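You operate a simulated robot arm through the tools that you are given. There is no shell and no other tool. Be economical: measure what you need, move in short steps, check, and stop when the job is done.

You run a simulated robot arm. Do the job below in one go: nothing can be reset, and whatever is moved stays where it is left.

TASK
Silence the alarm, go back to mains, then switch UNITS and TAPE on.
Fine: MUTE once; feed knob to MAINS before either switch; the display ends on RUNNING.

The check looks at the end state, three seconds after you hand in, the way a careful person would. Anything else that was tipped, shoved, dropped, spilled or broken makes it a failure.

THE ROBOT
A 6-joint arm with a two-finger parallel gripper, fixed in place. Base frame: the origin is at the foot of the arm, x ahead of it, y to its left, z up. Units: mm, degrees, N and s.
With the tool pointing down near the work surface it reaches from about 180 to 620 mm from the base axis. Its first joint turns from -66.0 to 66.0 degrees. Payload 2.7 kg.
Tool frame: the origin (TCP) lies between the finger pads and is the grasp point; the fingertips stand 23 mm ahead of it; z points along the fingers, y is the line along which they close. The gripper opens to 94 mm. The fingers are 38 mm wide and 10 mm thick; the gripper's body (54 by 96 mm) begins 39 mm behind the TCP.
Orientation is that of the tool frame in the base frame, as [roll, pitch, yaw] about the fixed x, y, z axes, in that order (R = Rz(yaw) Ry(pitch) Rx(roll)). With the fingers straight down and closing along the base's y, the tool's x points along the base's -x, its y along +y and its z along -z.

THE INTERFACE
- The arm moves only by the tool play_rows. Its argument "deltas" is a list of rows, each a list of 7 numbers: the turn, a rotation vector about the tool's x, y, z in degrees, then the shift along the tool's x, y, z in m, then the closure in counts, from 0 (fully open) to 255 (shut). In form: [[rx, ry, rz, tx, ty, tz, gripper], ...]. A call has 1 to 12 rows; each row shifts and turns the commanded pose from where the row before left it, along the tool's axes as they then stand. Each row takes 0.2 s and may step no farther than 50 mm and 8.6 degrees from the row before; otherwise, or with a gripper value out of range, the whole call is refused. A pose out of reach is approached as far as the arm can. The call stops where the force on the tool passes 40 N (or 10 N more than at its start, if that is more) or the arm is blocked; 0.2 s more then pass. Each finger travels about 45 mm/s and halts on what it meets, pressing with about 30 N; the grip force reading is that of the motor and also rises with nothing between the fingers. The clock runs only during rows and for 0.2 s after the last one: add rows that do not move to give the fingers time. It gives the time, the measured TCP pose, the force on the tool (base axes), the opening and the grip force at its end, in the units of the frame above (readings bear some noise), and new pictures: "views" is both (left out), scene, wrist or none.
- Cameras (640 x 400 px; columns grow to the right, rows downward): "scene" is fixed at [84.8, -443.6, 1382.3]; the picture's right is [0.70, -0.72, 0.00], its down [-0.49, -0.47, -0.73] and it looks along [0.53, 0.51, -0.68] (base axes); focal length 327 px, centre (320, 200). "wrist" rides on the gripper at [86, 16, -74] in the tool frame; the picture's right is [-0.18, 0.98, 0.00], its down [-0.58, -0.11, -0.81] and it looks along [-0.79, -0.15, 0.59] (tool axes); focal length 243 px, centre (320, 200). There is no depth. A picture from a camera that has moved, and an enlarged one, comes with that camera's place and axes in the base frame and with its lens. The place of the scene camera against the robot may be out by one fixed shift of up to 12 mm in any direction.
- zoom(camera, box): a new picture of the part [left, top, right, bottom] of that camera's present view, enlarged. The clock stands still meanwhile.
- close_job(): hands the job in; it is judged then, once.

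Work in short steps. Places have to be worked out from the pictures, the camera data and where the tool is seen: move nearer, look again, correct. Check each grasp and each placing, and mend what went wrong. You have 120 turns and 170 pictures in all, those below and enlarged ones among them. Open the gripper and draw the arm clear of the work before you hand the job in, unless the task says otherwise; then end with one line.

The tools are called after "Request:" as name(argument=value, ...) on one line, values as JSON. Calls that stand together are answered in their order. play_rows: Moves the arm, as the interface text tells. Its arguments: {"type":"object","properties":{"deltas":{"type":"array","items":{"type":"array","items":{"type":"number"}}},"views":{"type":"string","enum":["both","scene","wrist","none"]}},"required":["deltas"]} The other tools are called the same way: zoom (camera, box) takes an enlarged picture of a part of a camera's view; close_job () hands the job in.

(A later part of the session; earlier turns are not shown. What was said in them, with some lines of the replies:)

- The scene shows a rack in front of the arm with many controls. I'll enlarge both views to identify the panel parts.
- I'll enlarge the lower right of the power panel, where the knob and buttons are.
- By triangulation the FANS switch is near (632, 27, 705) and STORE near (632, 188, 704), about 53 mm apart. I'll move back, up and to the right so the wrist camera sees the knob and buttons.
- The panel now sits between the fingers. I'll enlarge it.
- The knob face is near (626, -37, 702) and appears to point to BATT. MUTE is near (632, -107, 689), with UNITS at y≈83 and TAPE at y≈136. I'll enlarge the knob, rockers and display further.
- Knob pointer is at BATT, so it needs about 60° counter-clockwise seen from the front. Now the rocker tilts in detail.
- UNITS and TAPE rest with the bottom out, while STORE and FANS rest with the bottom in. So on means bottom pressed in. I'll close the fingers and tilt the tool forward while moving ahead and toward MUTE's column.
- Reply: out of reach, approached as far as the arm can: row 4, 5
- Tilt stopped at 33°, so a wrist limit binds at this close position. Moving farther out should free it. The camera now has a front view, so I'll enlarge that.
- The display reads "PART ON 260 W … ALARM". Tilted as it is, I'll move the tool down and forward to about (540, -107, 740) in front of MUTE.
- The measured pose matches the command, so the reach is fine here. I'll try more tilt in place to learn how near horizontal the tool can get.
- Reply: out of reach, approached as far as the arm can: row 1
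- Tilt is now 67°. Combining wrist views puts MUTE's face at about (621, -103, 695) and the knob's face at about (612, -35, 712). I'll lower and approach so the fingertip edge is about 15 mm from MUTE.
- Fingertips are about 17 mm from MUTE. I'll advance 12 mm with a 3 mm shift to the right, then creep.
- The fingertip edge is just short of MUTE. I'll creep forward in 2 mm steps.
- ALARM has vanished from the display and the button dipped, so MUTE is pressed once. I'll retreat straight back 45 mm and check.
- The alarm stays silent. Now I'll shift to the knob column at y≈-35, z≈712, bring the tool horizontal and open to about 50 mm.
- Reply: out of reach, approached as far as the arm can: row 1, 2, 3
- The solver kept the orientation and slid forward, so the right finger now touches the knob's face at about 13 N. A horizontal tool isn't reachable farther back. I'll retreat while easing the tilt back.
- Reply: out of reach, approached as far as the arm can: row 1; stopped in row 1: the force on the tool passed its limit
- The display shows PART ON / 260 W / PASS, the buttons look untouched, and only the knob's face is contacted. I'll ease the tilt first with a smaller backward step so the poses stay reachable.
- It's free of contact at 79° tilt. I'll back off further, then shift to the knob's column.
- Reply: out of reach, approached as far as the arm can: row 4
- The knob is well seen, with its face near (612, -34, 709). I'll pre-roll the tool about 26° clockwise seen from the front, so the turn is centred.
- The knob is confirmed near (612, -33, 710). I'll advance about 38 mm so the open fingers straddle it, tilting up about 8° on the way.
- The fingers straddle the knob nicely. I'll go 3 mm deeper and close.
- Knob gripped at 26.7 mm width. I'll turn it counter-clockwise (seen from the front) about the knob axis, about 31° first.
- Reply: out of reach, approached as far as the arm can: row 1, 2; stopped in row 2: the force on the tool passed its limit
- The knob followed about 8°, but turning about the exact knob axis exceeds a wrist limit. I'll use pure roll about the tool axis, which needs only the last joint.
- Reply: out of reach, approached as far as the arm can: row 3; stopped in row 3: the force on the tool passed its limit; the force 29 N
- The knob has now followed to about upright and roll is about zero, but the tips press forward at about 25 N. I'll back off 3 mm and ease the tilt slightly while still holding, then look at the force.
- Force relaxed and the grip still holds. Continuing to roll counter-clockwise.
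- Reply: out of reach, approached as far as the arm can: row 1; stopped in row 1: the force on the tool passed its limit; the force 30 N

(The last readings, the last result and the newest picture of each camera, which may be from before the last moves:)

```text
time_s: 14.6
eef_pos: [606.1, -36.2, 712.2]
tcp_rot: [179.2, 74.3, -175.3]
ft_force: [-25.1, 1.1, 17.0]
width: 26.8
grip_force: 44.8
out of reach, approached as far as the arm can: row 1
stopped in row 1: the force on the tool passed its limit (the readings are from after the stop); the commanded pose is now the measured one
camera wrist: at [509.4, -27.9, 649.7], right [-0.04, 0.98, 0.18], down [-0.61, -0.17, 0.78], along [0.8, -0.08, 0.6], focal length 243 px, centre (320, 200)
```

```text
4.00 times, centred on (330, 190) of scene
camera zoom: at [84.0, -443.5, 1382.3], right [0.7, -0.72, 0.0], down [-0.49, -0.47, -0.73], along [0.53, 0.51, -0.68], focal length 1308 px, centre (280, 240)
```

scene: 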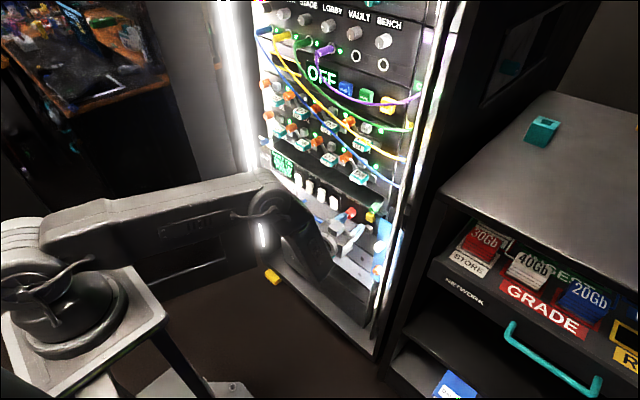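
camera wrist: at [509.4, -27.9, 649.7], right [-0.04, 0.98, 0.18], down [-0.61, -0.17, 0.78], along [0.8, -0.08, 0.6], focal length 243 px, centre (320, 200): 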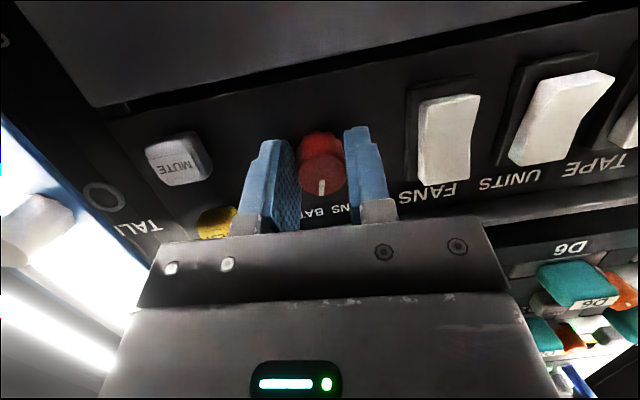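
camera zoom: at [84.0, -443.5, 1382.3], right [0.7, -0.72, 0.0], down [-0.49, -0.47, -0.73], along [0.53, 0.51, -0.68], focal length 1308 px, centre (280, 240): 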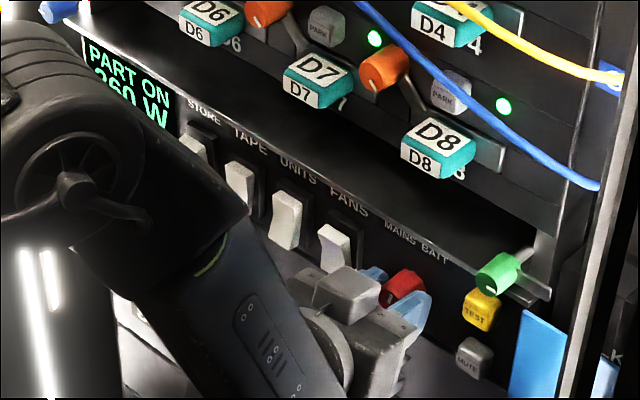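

Rolling negative past zero hits the limit, so I'll ratchet: release the knob, roll +40°, regrip and turn back to zero. First I'll open and relax.

Request:
play_rows(deltas=[[0, 0, 0, 0, 0, -0.003, 120], [0, 0, 0, 0, 0, -0.002, 120], [0, 0, 0, 0, 0, 0, 120]], views="wrist")

Request:
zoom(camera="wrist", box=[270, 110, 380, 220])

```text
time_s: 15.4
eef_pos: [602.7, -36.6, 713.0]
tcp_rot: [179.2, 74.1, -175.3]
ft_force: [0.6, 0.3, 0.5]
width: 49.7
grip_force: 0.0
camera wrist: at [505.1, -28.5, 650.5], right [-0.04, 0.98, 0.18], down [-0.6, -0.17, 0.78], along [0.8, -0.08, 0.6], focal length 243 px, centre (320, 200)
```

wrist: 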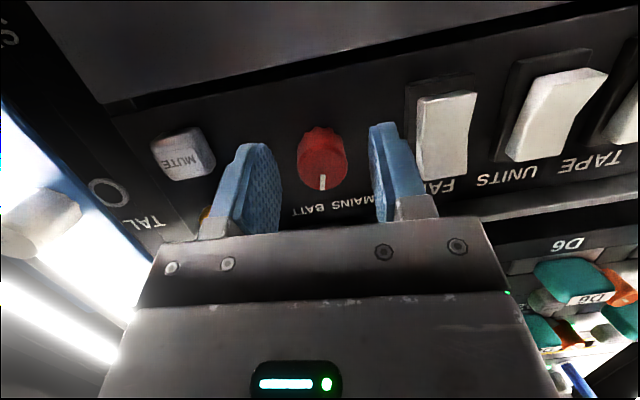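

```text
3.64 times, centred on (325, 165) of wrist
camera zoom: at [505.1, -28.5, 650.5], right [-0.04, 0.98, 0.18], down [-0.6, -0.17, 0.78], along [0.8, -0.08, 0.6], focal length 882 px, centre (302, 327)
```

zoom: 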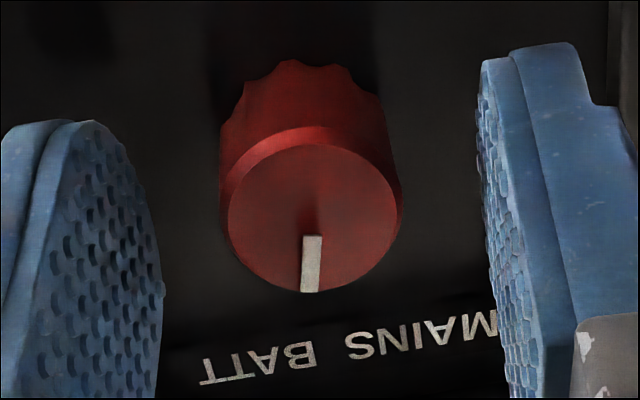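

The pointer now sits midway between BATT and MAINS. I'll roll +40° with the fingers open around the knob.

Request:
play_rows(deltas=[[0, 0, 8, 0, 0, 0, 120], [0, 0, 8, 0, 0, 0, 120], [0, 0, 8, 0, 0, 0, 120], [0, 0, 8, 0, 0, 0, 120], [0, 0, 8, 0, 0, 0, 120]], views="wrist")

Request:
zoom(camera="scene", box=[260, 140, 400, 240])

```text
time_s: 16.6
eef_pos: [603.1, -36.2, 712.7]
tcp_rot: [113.7, 47.2, 113.4]
ft_force: [0.8, 0.9, -0.4]
width: 49.8
grip_force: 0.1
camera wrist: at [509.0, 24.4, 680.2], right [0.15, 0.65, 0.75], down [-0.63, -0.52, 0.58], along [0.76, -0.56, 0.33], focal length 243 px, centre (320, 200)
```

wrist: 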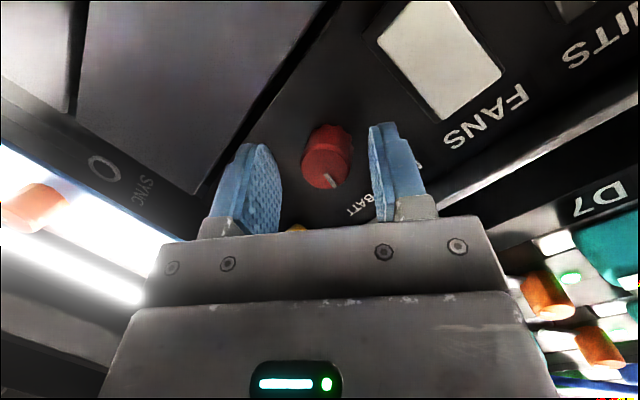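

```text
4.00 times, centred on (330, 190) of scene
camera zoom: at [84.8, -443.6, 1382.3], right [0.7, -0.72, 0.0], down [-0.49, -0.47, -0.73], along [0.53, 0.51, -0.68], focal length 1308 px, centre (280, 240)
```

zoom: 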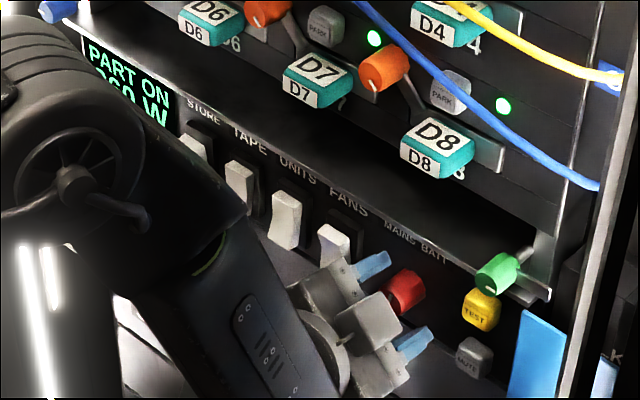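

Clear of contact. I'll regrip here, 2 mm deeper.

Request:
play_rows(deltas=[[0, 0, 6, 0, 0, 0.001, 120], [0, 0, 0, 0, 0, 0, 220], [0, 0, 0, 0, 0, 0, 220], [0, 0, 0, 0, 0, 0, 220]], views="none")

```text
time_s: 17.6
eef_pos: [603.6, -33.3, 714.5]
tcp_rot: [111.2, 41.9, 110.3]
ft_force: [-3.9, 18.4, 13.4]
width: 27.5
grip_force: 45.1
```

Gripped, but there's a 22 N side load because the knob lies about 3 mm off-centre along the closing axis. I'll shift to relieve it.

Request:
play_rows(deltas=[[0, 0, 0, 0, 0.003, 0, 220]], views="none")

```text
time_s: 18.0
eef_pos: [605.0, -32.9, 714.6]
tcp_rot: [111.5, 41.8, 110.3]
ft_force: [11.0, 12.6, 0.0]
width: 27.4
grip_force: 45.3
```

Side load has dropped to about 17 N. I'll turn counter-clockwise in steps.

Request:
play_rows(deltas=[[0, 0, -7, 0, 0, 0, 220], [0, 0, -7, 0, 0, 0, 220], [0, 0, -7, 0, 0, 0, 220]], views="wrist")

Request:
zoom(camera="scene", box=[260, 140, 400, 240])

```text
time_s: 18.8
eef_pos: [603.2, -35.3, 712.9]
tcp_rot: [124.1, 60.5, 125.8]
ft_force: [1.1, 7.6, 1.8]
width: 25.8
grip_force: 45.5
camera wrist: at [507.0, 8.5, 666.2], right [0.08, 0.82, 0.56], down [-0.61, -0.4, 0.68], along [0.79, -0.4, 0.47], focal length 243 px, centre (320, 200)
```

wrist: 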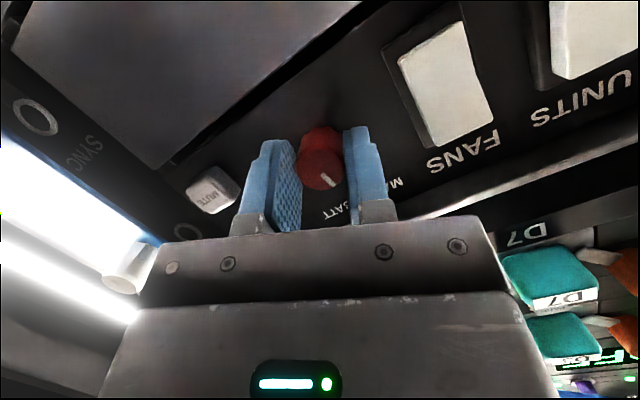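

```text
4.00 times, centred on (330, 190) of scene
camera zoom: at [84.8, -443.4, 1382.3], right [0.7, -0.72, 0.0], down [-0.49, -0.47, -0.73], along [0.53, 0.51, -0.68], focal length 1308 px, centre (280, 240)
```

zoom: 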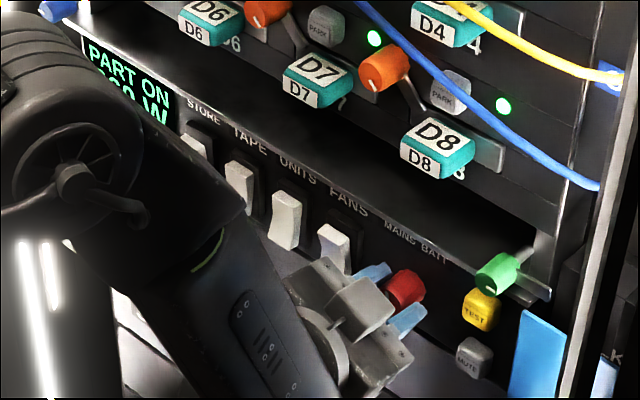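

Knob is following with low force. Continuing.

Request:
play_rows(deltas=[[0, 0, -7, 0, 0, 0, 220], [0, 0, -7, 0, 0, 0, 220], [0, 0, -6, 0, 0, 0, 220]], views="wrist")

Request:
zoom(camera="wrist", box=[270, 110, 380, 220])

```text
time_s: 19.6
eef_pos: [603.4, -36.2, 713.6]
tcp_rot: [162.5, 73.2, 167.0]
ft_force: [0.0, -4.7, -2.0]
width: 26.7
grip_force: 45.1
camera wrist: at [505.8, -19.8, 653.4], right [-0.01, 0.96, 0.26], down [-0.6, -0.22, 0.77], along [0.8, -0.15, 0.58], focal length 243 px, centre (320, 200)
```

wrist: 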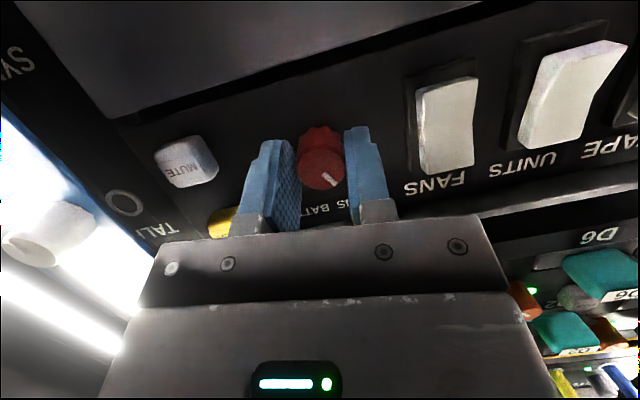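

```text
3.64 times, centred on (325, 165) of wrist
camera zoom: at [505.8, -19.8, 653.4], right [-0.01, 0.96, 0.26], down [-0.6, -0.22, 0.77], along [0.8, -0.15, 0.58], focal length 882 px, centre (302, 327)
```

zoom: 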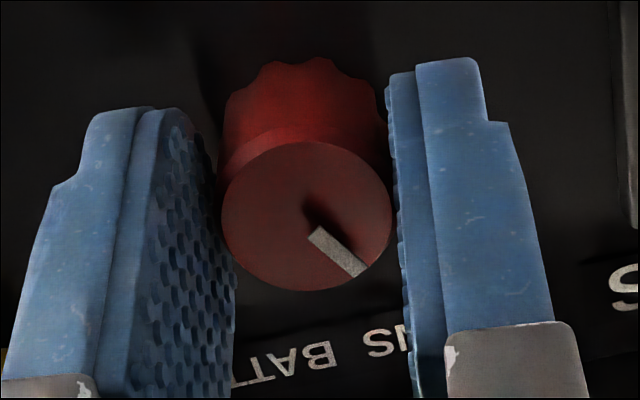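

The pointer is now well to the MAINS side. I'll release, back off and read the pointer and display.

Request:
play_rows(deltas=[[0, 0, 0, 0, 0, 0, 110], [0, 0, 0, 0, 0, 0, 110], [0, 3, 0, 0.002, 0, -0.014, 110], [0, 3, 0, 0.003, 0, -0.014, 110], [0, 2, 0, 0.004, 0, -0.014, 110]], views="wrist")

Request:
zoom(camera="scene", box=[260, 140, 400, 240])

Request:
zoom(camera="wrist", box=[270, 80, 400, 200])

```text
time_s: 20.8
eef_pos: [561.3, -37.8, 719.6]
tcp_rot: [167.9, 65.7, 173.1]
ft_force: [-0.4, -0.3, 0.7]
width: 53.4
grip_force: 0.1
camera wrist: at [456.4, -23.9, 673.3], right [0.01, 0.97, 0.25], down [-0.49, -0.22, 0.85], along [0.87, -0.13, 0.47], focal length 243 px, centre (320, 200)
```

wrist: 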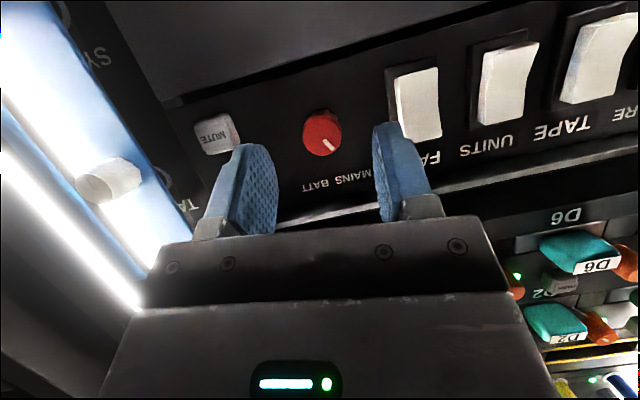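

```text
4.00 times, centred on (330, 190) of scene
camera zoom: at [84.8, -443.6, 1382.3], right [0.7, -0.72, 0.0], down [-0.49, -0.47, -0.73], along [0.53, 0.51, -0.68], focal length 1308 px, centre (280, 240)
```

zoom: 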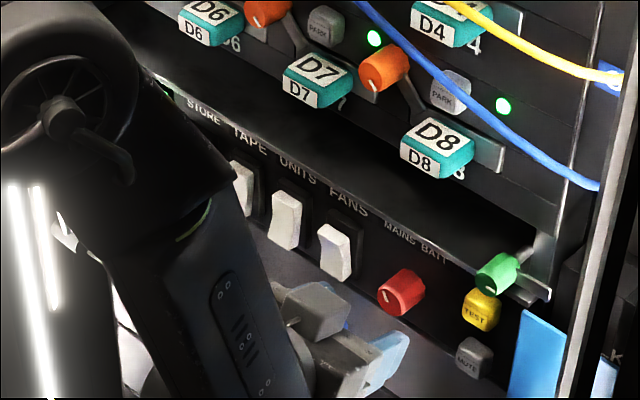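

```text
3.33 times, centred on (335, 140) of wrist
camera zoom: at [456.4, -23.9, 673.3], right [0.01, 0.97, 0.25], down [-0.49, -0.22, 0.85], along [0.87, -0.13, 0.47], focal length 809 px, centre (270, 400)
```

zoom: 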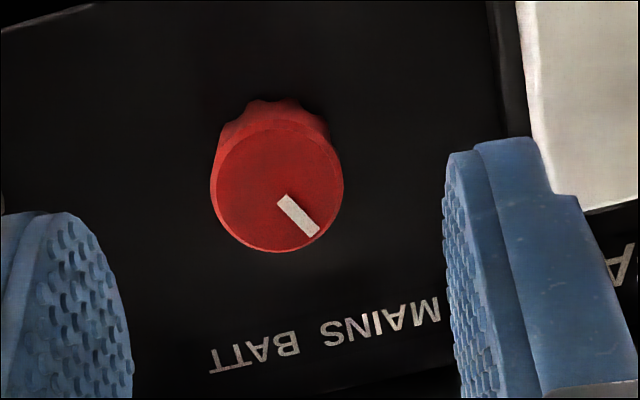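

The pointer is about 25° to the MAINS side. I'll close the fingers and move to in front of UNITS, about (560, 83, 690), from where I can also read the display.

Request:
play_rows(deltas=[[0, 0, 0, 0.0083, 0.0294, 0.0061, 255], [0, 0, 0, 0.0083, 0.0294, 0.0061, 255], [0, 0, 0, 0.0083, 0.0294, 0.0061, 255], [0, 0, 0, 0.0083, 0.0294, 0.0061, 255]], views="both")

Request:
zoom(camera="wrist", box=[440, 40, 640, 165])

```text
time_s: 21.8
eef_pos: [566.3, 20.9, 690.8]
tcp_rot: [166.6, 65.4, 173.1]
ft_force: [-0.1, -0.5, -0.6]
width: 0.0
grip_force: 30.6
out of reach, approached as far as the arm can: row 2, 3, 4
camera wrist: at [459.3, 33.6, 644.1], right [-0.01, 0.97, 0.26], down [-0.48, -0.23, 0.85], along [0.88, -0.12, 0.47], focal length 243 px, centre (320, 200)
```

scene: 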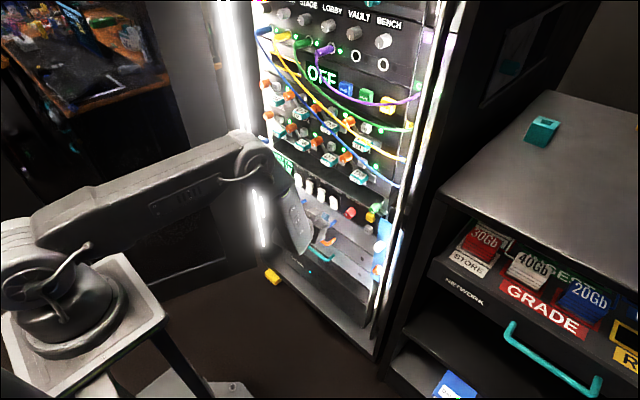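
wrist: 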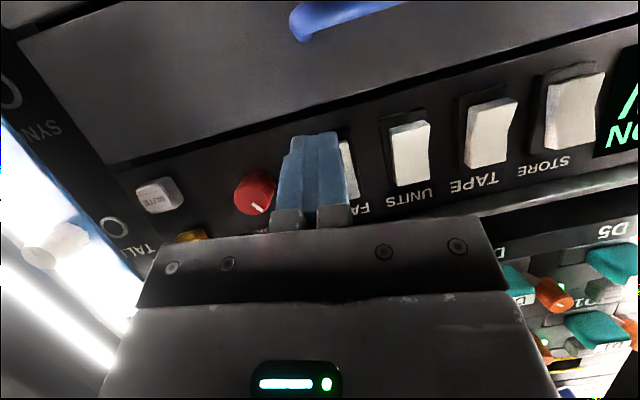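

```text
3.20 times, centred on (540, 102) of wrist
camera zoom: at [459.3, 33.6, 644.1], right [-0.01, 0.97, 0.26], down [-0.48, -0.23, 0.85], along [0.88, -0.12, 0.47], focal length 776 px, centre (-384, 512)
```

zoom: 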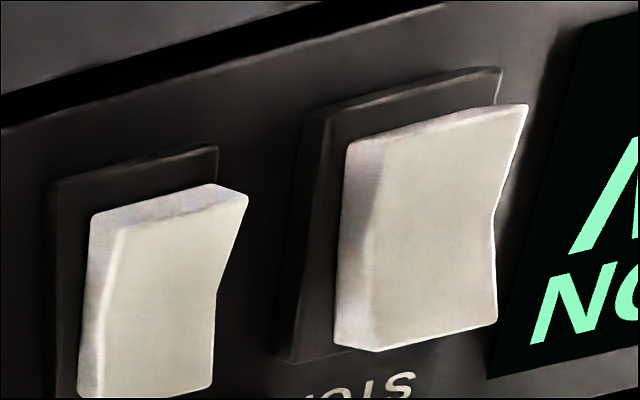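

Rightward reach is limited, and positive roll has been the free direction, so the last joint is probably at its limit. I'll add positive roll and then move left.

Request:
play_rows(deltas=[[0, 0, 8, 0, 0, 0, 255], [0, 0, 8, 0, 0, 0, 255], [0, 0, 0, 0.006, 0.024, 0, 255], [0, 0, 0, 0.006, 0.024, 0, 255]], views="both")

```text
time_s: 22.8
eef_pos: [570.8, 20.9, 697.0]
tcp_rot: [139.8, 57.9, 142.6]
ft_force: [0.2, 1.0, -0.5]
width: 0.0
grip_force: 30.4
out of reach, approached as far as the arm can: row 1, 3, 4
camera wrist: at [465.4, 55.9, 660.4], right [0.11, 0.86, 0.49], down [-0.49, -0.39, 0.78], along [0.87, -0.32, 0.38], focal length 243 px, centre (320, 200)
```

scene: 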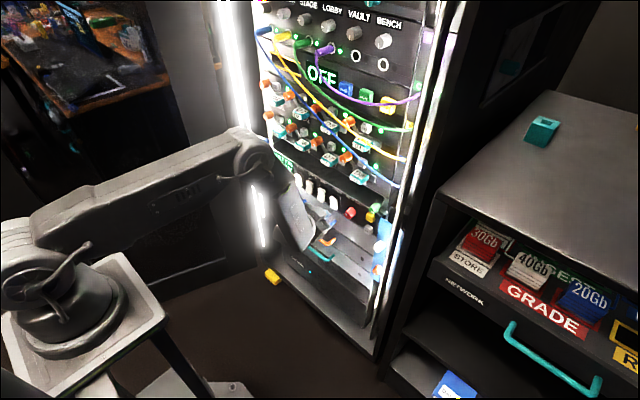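
wrist: 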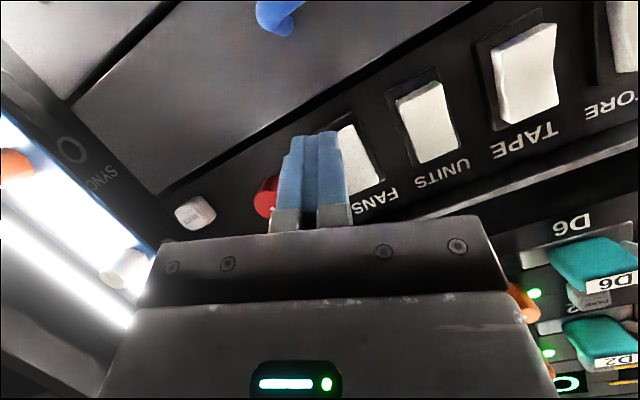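

The position is tied to the tool's heading: the wrist needs it yawed left of the arm's own azimuth. I'll yaw the tool 16° left and then move left.

Request:
play_rows(deltas=[[-6.8, 2.7, -3.2, 0, 0, 0, 255], [-6.8, 2.7, -3.2, 0, 0, 0, 255], [0, 0, 0, 0.0048, 0.0227, 0.0091, 255]], views="wrist")

```text
time_s: 23.6
eef_pos: [568.9, 45.0, 696.1]
tcp_rot: [140.4, 58.4, 158.0]
ft_force: [-0.9, 0.4, -0.1]
width: 0.0
grip_force: 29.8
camera wrist: at [460.3, 52.3, 659.3], right [-0.12, 0.87, 0.49], down [-0.37, -0.49, 0.78], along [0.92, -0.09, 0.38], focal length 243 px, centre (320, 200)
```

wrist: 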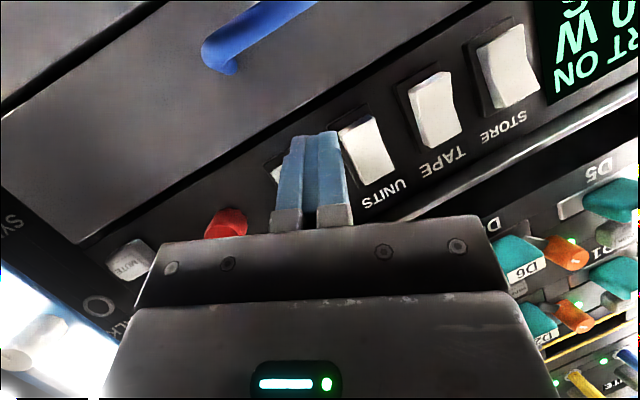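

That works. Let me check the knob pointer and display in this view before touching any switch.

Request:
zoom(camera="wrist", box=[500, 0, 640, 100])

Request:
zoom(camera="scene", box=[260, 140, 400, 240])

```text
4.00 times, centred on (570, 50) of wrist
camera zoom: at [460.3, 52.3, 659.3], right [-0.12, 0.87, 0.49], down [-0.37, -0.49, 0.78], along [0.92, -0.09, 0.38], focal length 970 px, centre (-680, 800)
```

zoom: 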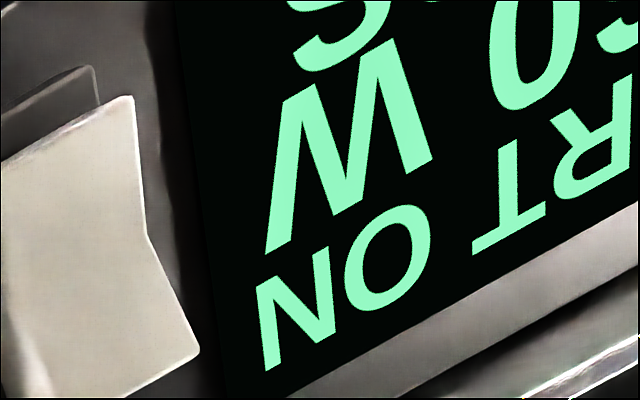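

```text
4.00 times, centred on (330, 190) of scene
camera zoom: at [84.7, -443.6, 1382.3], right [0.7, -0.72, 0.0], down [-0.49, -0.47, -0.73], along [0.53, 0.51, -0.68], focal length 1308 px, centre (280, 240)
```

zoom: 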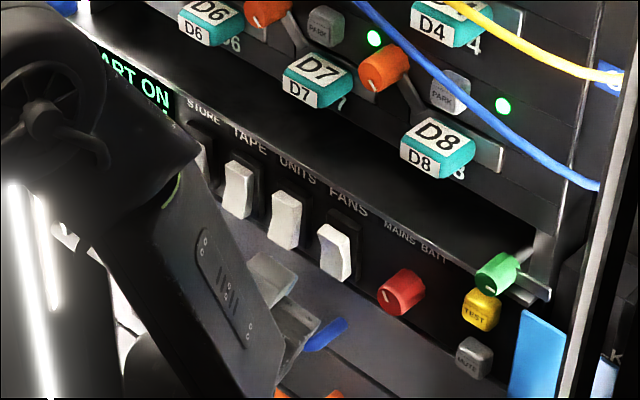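

The knob pointer measures roughly +25° now versus about -30° at BATT, so it may be a few degrees short. I'll go back and nudge it fully to MAINS before touching switches, starting by returning to the front of the knob with the gripper open.

Request:
play_rows(deltas=[[0, 0, 0, -0.011, -0.0216, -0.0145, 255], [0, 0, 0, -0.011, -0.0216, -0.0145, 255], [0, 0, 0, -0.011, -0.0216, -0.0145, 110], [4.3, -1.7, 2.0, 0, 0, 0, 110], [4.3, -1.7, 2.0, 0, 0, 0, 110], [0, 0, 0, 0, 0, 0, 110]], views="wrist")

Request:
zoom(camera="wrist", box=[270, 80, 400, 200])

Request:
zoom(camera="scene", box=[260, 140, 400, 240])

```text
time_s: 25.0
eef_pos: [563.7, -36.1, 721.3]
tcp_rot: [140.6, 58.3, 148.1]
ft_force: [0.5, -0.4, -0.5]
width: 53.4
grip_force: 0.2
camera wrist: at [456.8, -9.8, 683.8], right [0.03, 0.87, 0.48], down [-0.46, -0.42, 0.78], along [0.89, -0.25, 0.39], focal length 243 px, centre (320, 200)
```

wrist: 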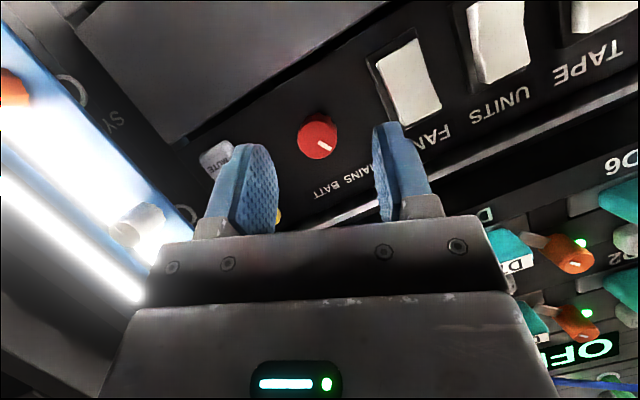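

```text
3.33 times, centred on (335, 140) of wrist
camera zoom: at [456.8, -9.8, 683.8], right [0.03, 0.87, 0.48], down [-0.46, -0.42, 0.78], along [0.89, -0.25, 0.39], focal length 809 px, centre (270, 400)
```

zoom: 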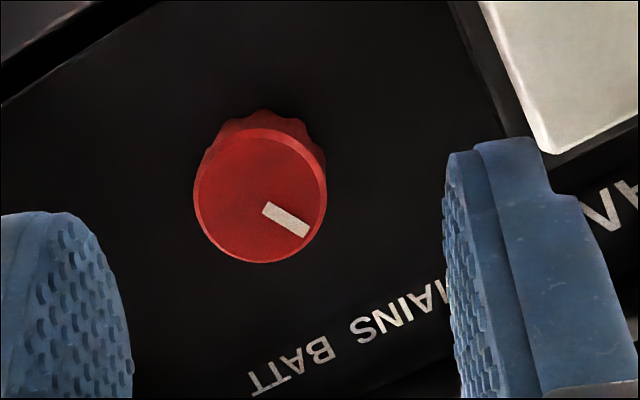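

```text
4.00 times, centred on (330, 190) of scene
camera zoom: at [84.8, -443.6, 1382.3], right [0.7, -0.72, 0.0], down [-0.49, -0.47, -0.73], along [0.53, 0.51, -0.68], focal length 1308 px, centre (280, 240)
```

zoom: 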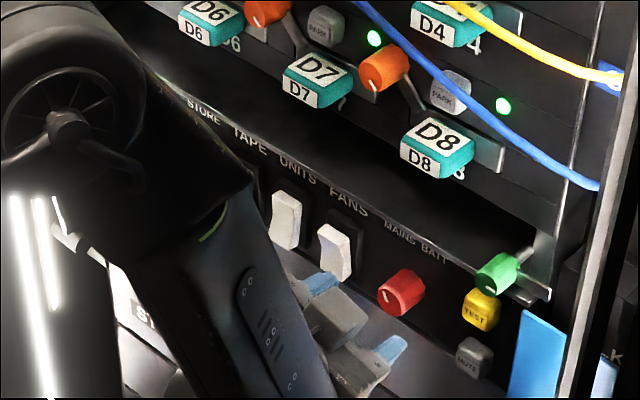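

By mark direction the pointer is at +29° versus -30° at BATT. That's symmetric, so the knob is fully on MAINS. I'll close the fingers and go to the front of UNITS, aiming for TCP (572, 81, 689).

Request:
play_rows(deltas=[[-4.3, 1.7, -2.0, 0, 0, 0, 255], [-4.3, 1.7, -2.0, 0, 0, 0, 255], [0, 0, 0, 0.011, 0.0216, 0.0145, 255], [0, 0, 0, 0.011, 0.0216, 0.0145, 255], [0, 0, 0, 0.011, 0.0216, 0.0145, 255], [0, 0, 0, 0.0065, 0.015, 0.0087, 255], [0, 0, 0, 0.0065, 0.015, 0.0087, 255]], views="wrist")

Request:
zoom(camera="scene", box=[260, 140, 400, 240])

```text
time_s: 26.6
eef_pos: [571.7, 80.4, 687.5]
tcp_rot: [140.4, 58.1, 158.1]
ft_force: [-0.5, 0.1, -0.6]
width: 0.2
grip_force: 29.5
camera wrist: at [462.2, 88.1, 651.1], right [-0.12, 0.87, 0.49], down [-0.37, -0.49, 0.78], along [0.92, -0.09, 0.38], focal length 243 px, centre (320, 200)
```

wrist: 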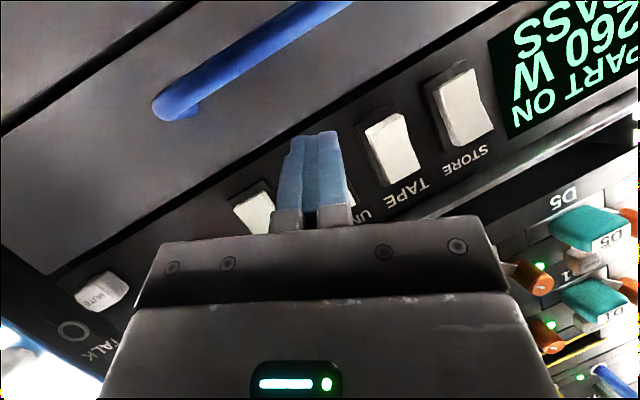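

```text
4.00 times, centred on (330, 190) of scene
camera zoom: at [84.8, -443.6, 1382.3], right [0.7, -0.72, 0.0], down [-0.49, -0.47, -0.73], along [0.53, 0.51, -0.68], focal length 1308 px, centre (280, 240)
```

zoom: 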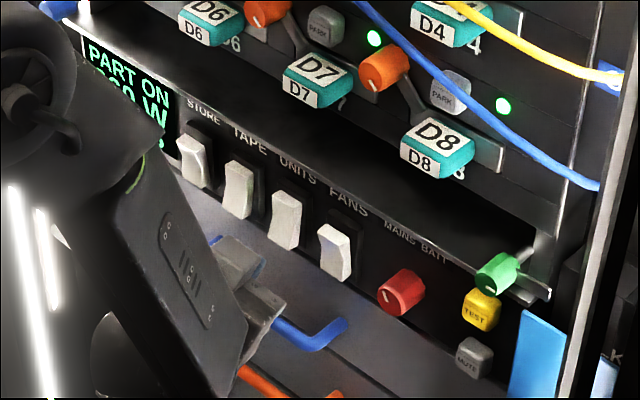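

The pose is right: the fingers line up with UNITS' lower half, TAPE triangulates to y≈133, and the display reads PART ON 260 W PASS. Advancing along +x.

Request:
play_rows(deltas=[[0, 0, 0, -0.0024, -0.0011, 0.0042, 255], [0, 0, 0, -0.0024, -0.0011, 0.0042, 255], [0, 0, 0, -0.0012, -0.0005, 0.0021, 255]], views="none")

Request:
zoom(camera="scene", box=[290, 150, 360, 210])

```text
time_s: 27.4
eef_pos: [583.9, 80.2, 687.6]
tcp_rot: [140.4, 58.3, 158.1]
ft_force: [-0.3, -0.3, -0.5]
width: 0.0
grip_force: 29.7
```

```text
6.67 times, centred on (325, 180) of scene
camera zoom: at [84.8, -443.6, 1382.3], right [0.7, -0.72, 0.0], down [-0.49, -0.47, -0.73], along [0.53, 0.51, -0.68], focal length 2180 px, centre (287, 333)
```

zoom: 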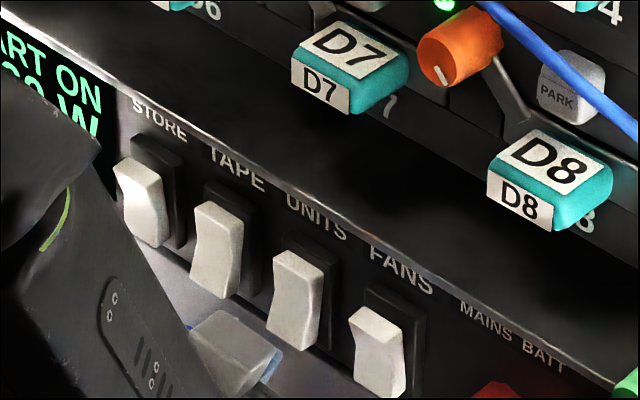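

No contact yet. Creeping 2.5 mm per row.

Request:
play_rows(deltas=[[0, 0, 0, -0.0012, -0.0005, 0.0021, 255], [0, 0, 0, -0.0012, -0.0005, 0.0021, 255], [0, 0, 0, -0.0012, -0.0005, 0.0021, 255]], views="none")

Request:
zoom(camera="scene", box=[290, 150, 360, 210])

```text
time_s: 28.2
eef_pos: [589.9, 80.2, 686.0]
tcp_rot: [140.5, 58.2, 158.2]
ft_force: [-28.8, -5.6, 12.8]
width: 0.0
grip_force: 29.8
```

```text
6.67 times, centred on (325, 180) of scene
camera zoom: at [84.0, -443.7, 1382.3], right [0.7, -0.72, 0.0], down [-0.49, -0.47, -0.73], along [0.53, 0.51, -0.68], focal length 2180 px, centre (287, 333)
```

zoom: 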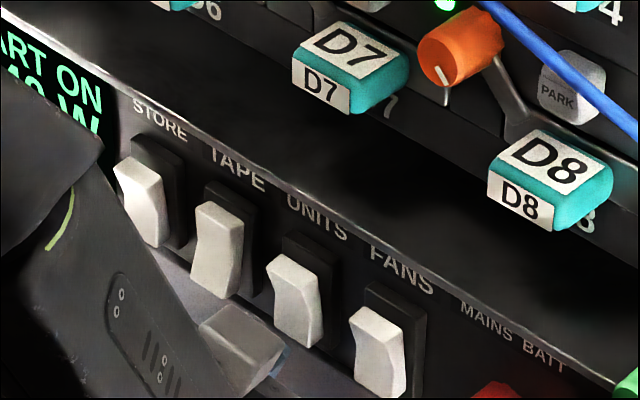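

UNITS has flipped to the same position as FANS and STORE, and the watt reading changed. Retreating 20 mm.

Request:
play_rows(deltas=[[0, 0, 0, 0.0049, 0.0021, -0.0085, 255], [0, 0, 0, 0.0049, 0.0021, -0.0085, 255]], views="wrist")

Request:
zoom(camera="wrist", box=[440, 0, 640, 150])

```text
time_s: 28.8
eef_pos: [570.9, 80.2, 688.8]
tcp_rot: [140.2, 58.4, 158.0]
ft_force: [-0.7, -0.6, 0.9]
width: 0.0
grip_force: 29.7
camera wrist: at [462.4, 88.1, 651.6], right [-0.12, 0.87, 0.49], down [-0.38, -0.49, 0.78], along [0.92, -0.09, 0.39], focal length 243 px, centre (320, 200)
```

wrist: 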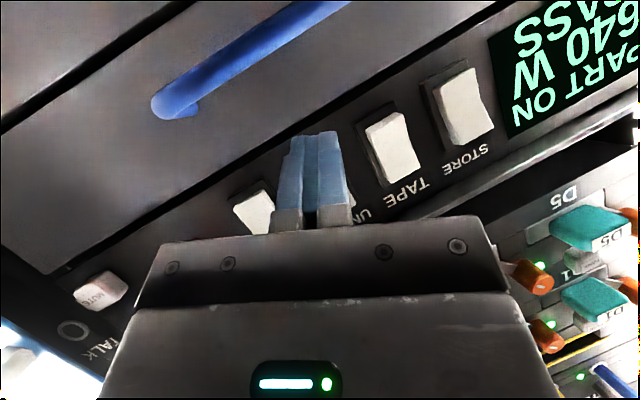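

```text
2.67 times, centred on (540, 75) of wrist
camera zoom: at [462.4, 88.1, 651.6], right [-0.12, 0.87, 0.49], down [-0.38, -0.49, 0.78], along [0.92, -0.09, 0.39], focal length 647 px, centre (-267, 533)
```

zoom: 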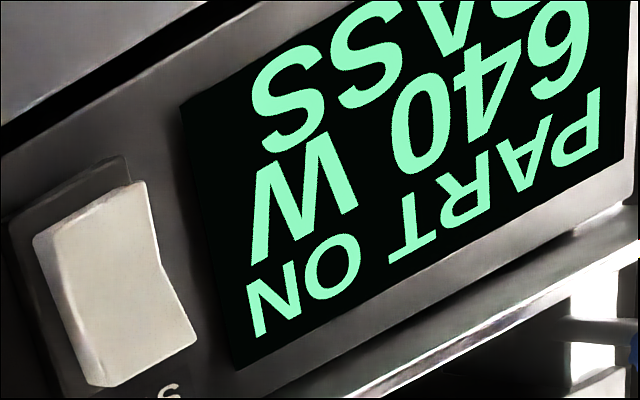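

UNITS is on at 640 W. Moving 52 mm left to TAPE.

Request:
play_rows(deltas=[[0, 0, 0, 0.0051, 0.0239, 0.009, 255], [0, 0, 0, 0.0051, 0.0239, 0.009, 255]], views="wrist")

```text
time_s: 29.4
eef_pos: [570.0, 132.7, 689.9]
tcp_rot: [140.3, 58.3, 157.9]
ft_force: [0.3, -0.3, -0.7]
width: 0.0
grip_force: 29.5
camera wrist: at [462.1, 140.6, 652.1], right [-0.12, 0.87, 0.49], down [-0.38, -0.49, 0.78], along [0.92, -0.09, 0.38], focal length 243 px, centre (320, 200)
```

wrist: 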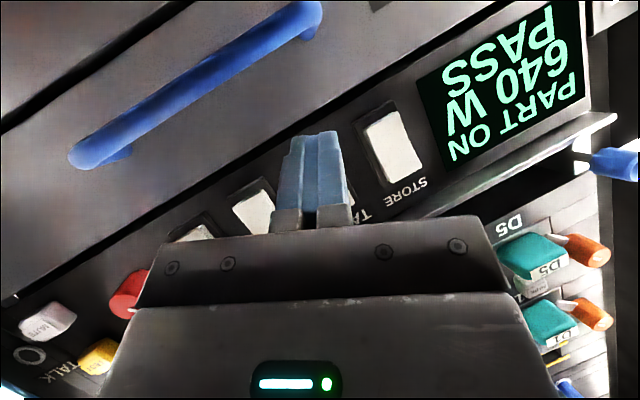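

Aligned the same way on TAPE. I'll lower 2 mm and advance the same distance as before.

Request:
play_rows(deltas=[[0, 0, 0, 0.0017, -0.0007, 0.0008, 255], [0, 0, 0, -0.0024, -0.0011, 0.0042, 255], [0, 0, 0, -0.0024, -0.0011, 0.0042, 255], [0, 0, 0, -0.0018, -0.0008, 0.0031, 255], [0, 0, 0, -0.0012, -0.0005, 0.0021, 255], [0, 0, 0, -0.0012, -0.0005, 0.0021, 255], [0, 0, 0, -0.0012, -0.0005, 0.0021, 255]], views="none")

Request:
zoom(camera="scene", box=[280, 150, 350, 210])

Request:
zoom(camera="wrist", box=[400, 0, 640, 180])

```text
time_s: 31.0
eef_pos: [590.2, 133.1, 685.1]
tcp_rot: [140.8, 58.0, 158.5]
ft_force: [-22.3, -3.8, 4.7]
width: 0.0
grip_force: 30.0
```

```text
6.67 times, centred on (315, 180) of scene
camera zoom: at [84.3, -443.6, 1382.3], right [0.7, -0.72, 0.0], down [-0.49, -0.47, -0.73], along [0.53, 0.51, -0.68], focal length 2180 px, centre (353, 333)
```

zoom: 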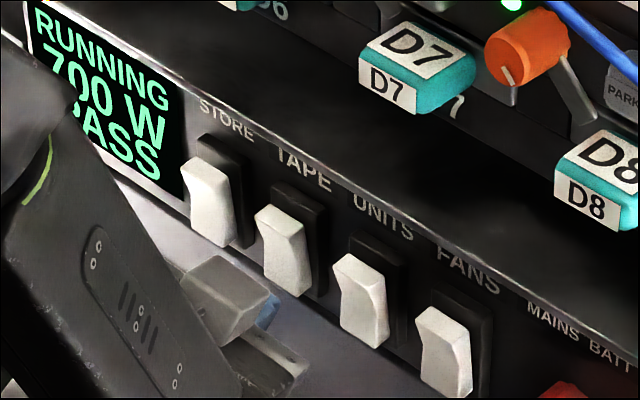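

```text
2.22 times, centred on (520, 90) of wrist
camera zoom: at [480.6, 140.0, 648.2], right [-0.12, 0.87, 0.49], down [-0.37, -0.49, 0.79], along [0.92, -0.08, 0.38], focal length 539 px, centre (-124, 444)
```

zoom: 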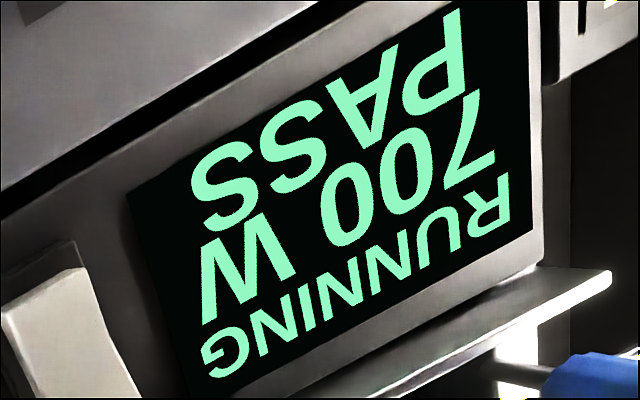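

The display shows RUNNING at 700 W, and all four rockers match. Retreating straight back, then opening the gripper once clear.

Request:
play_rows(deltas=[[0, 0, 0, 0.0049, 0.0021, -0.0085, 255], [0, 0, 0, 0.0049, 0.0021, -0.0085, 255], [0, 0, 0, 0.0073, 0.0032, -0.0127, 255], [0, 0, 0, 0.0073, 0.0032, -0.0127, 200], [0, 0, 0, 0, 0, -0.02, 100], [0, 0, 0, 0, 0, -0.02, 0], [0, 0, 0, 0, 0, -0.02, 0], [0, 0, 0, 0, 0, 0, 0], [0, 0, 0, 0, 0, 0, 0], [0, 0, 0, 0, 0, 0, 0]], views="both")

Request:
zoom(camera="scene", box=[260, 140, 400, 240])

```text
time_s: 33.2
eef_pos: [491.9, 111.8, 711.6]
tcp_rot: [140.4, 58.4, 158.0]
ft_force: [0.7, -0.2, 0.2]
width: 94.0
grip_force: 0.0
camera wrist: at [382.0, 118.6, 673.5], right [-0.12, 0.87, 0.49], down [-0.38, -0.49, 0.78], along [0.92, -0.09, 0.38], focal length 243 px, centre (320, 200)
```

scene: 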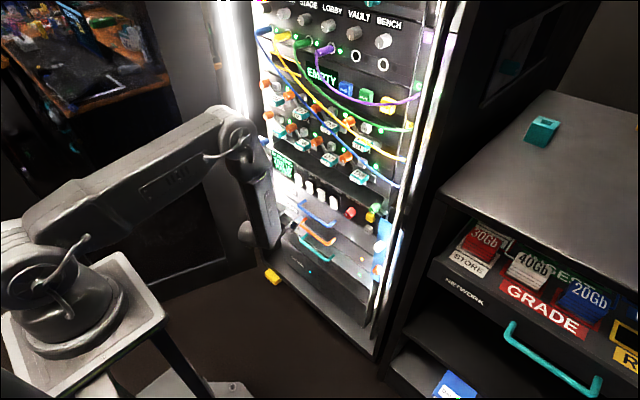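
wrist: 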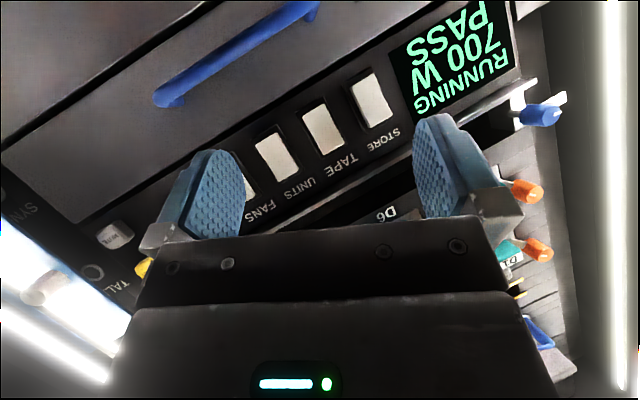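

```text
4.00 times, centred on (330, 190) of scene
camera zoom: at [84.8, -443.6, 1382.3], right [0.7, -0.72, 0.0], down [-0.49, -0.47, -0.73], along [0.53, 0.51, -0.68], focal length 1308 px, centre (280, 240)
```

zoom: 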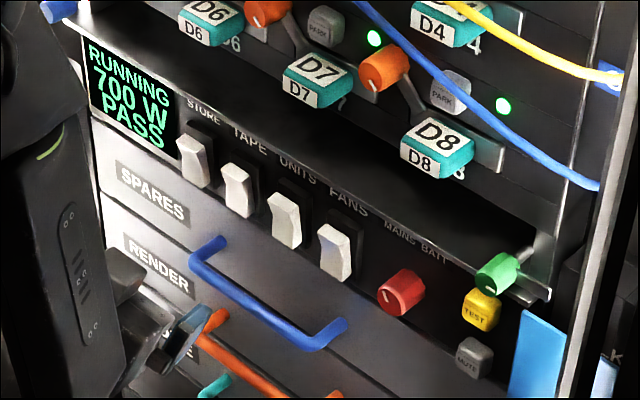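

The display reads RUNNING / 700 W / PASS, the knob is on MAINS, all the rockers are on, and nothing else has been disturbed. The gripper is open and clear, so I'm handing in.

Request:
close_job()

```text
The job is handed in.
```

The job is handed in: MUTE was pressed once, the feed knob was turned to MAINS before either switch, UNITS and TAPE are on, and the display reads RUNNING.
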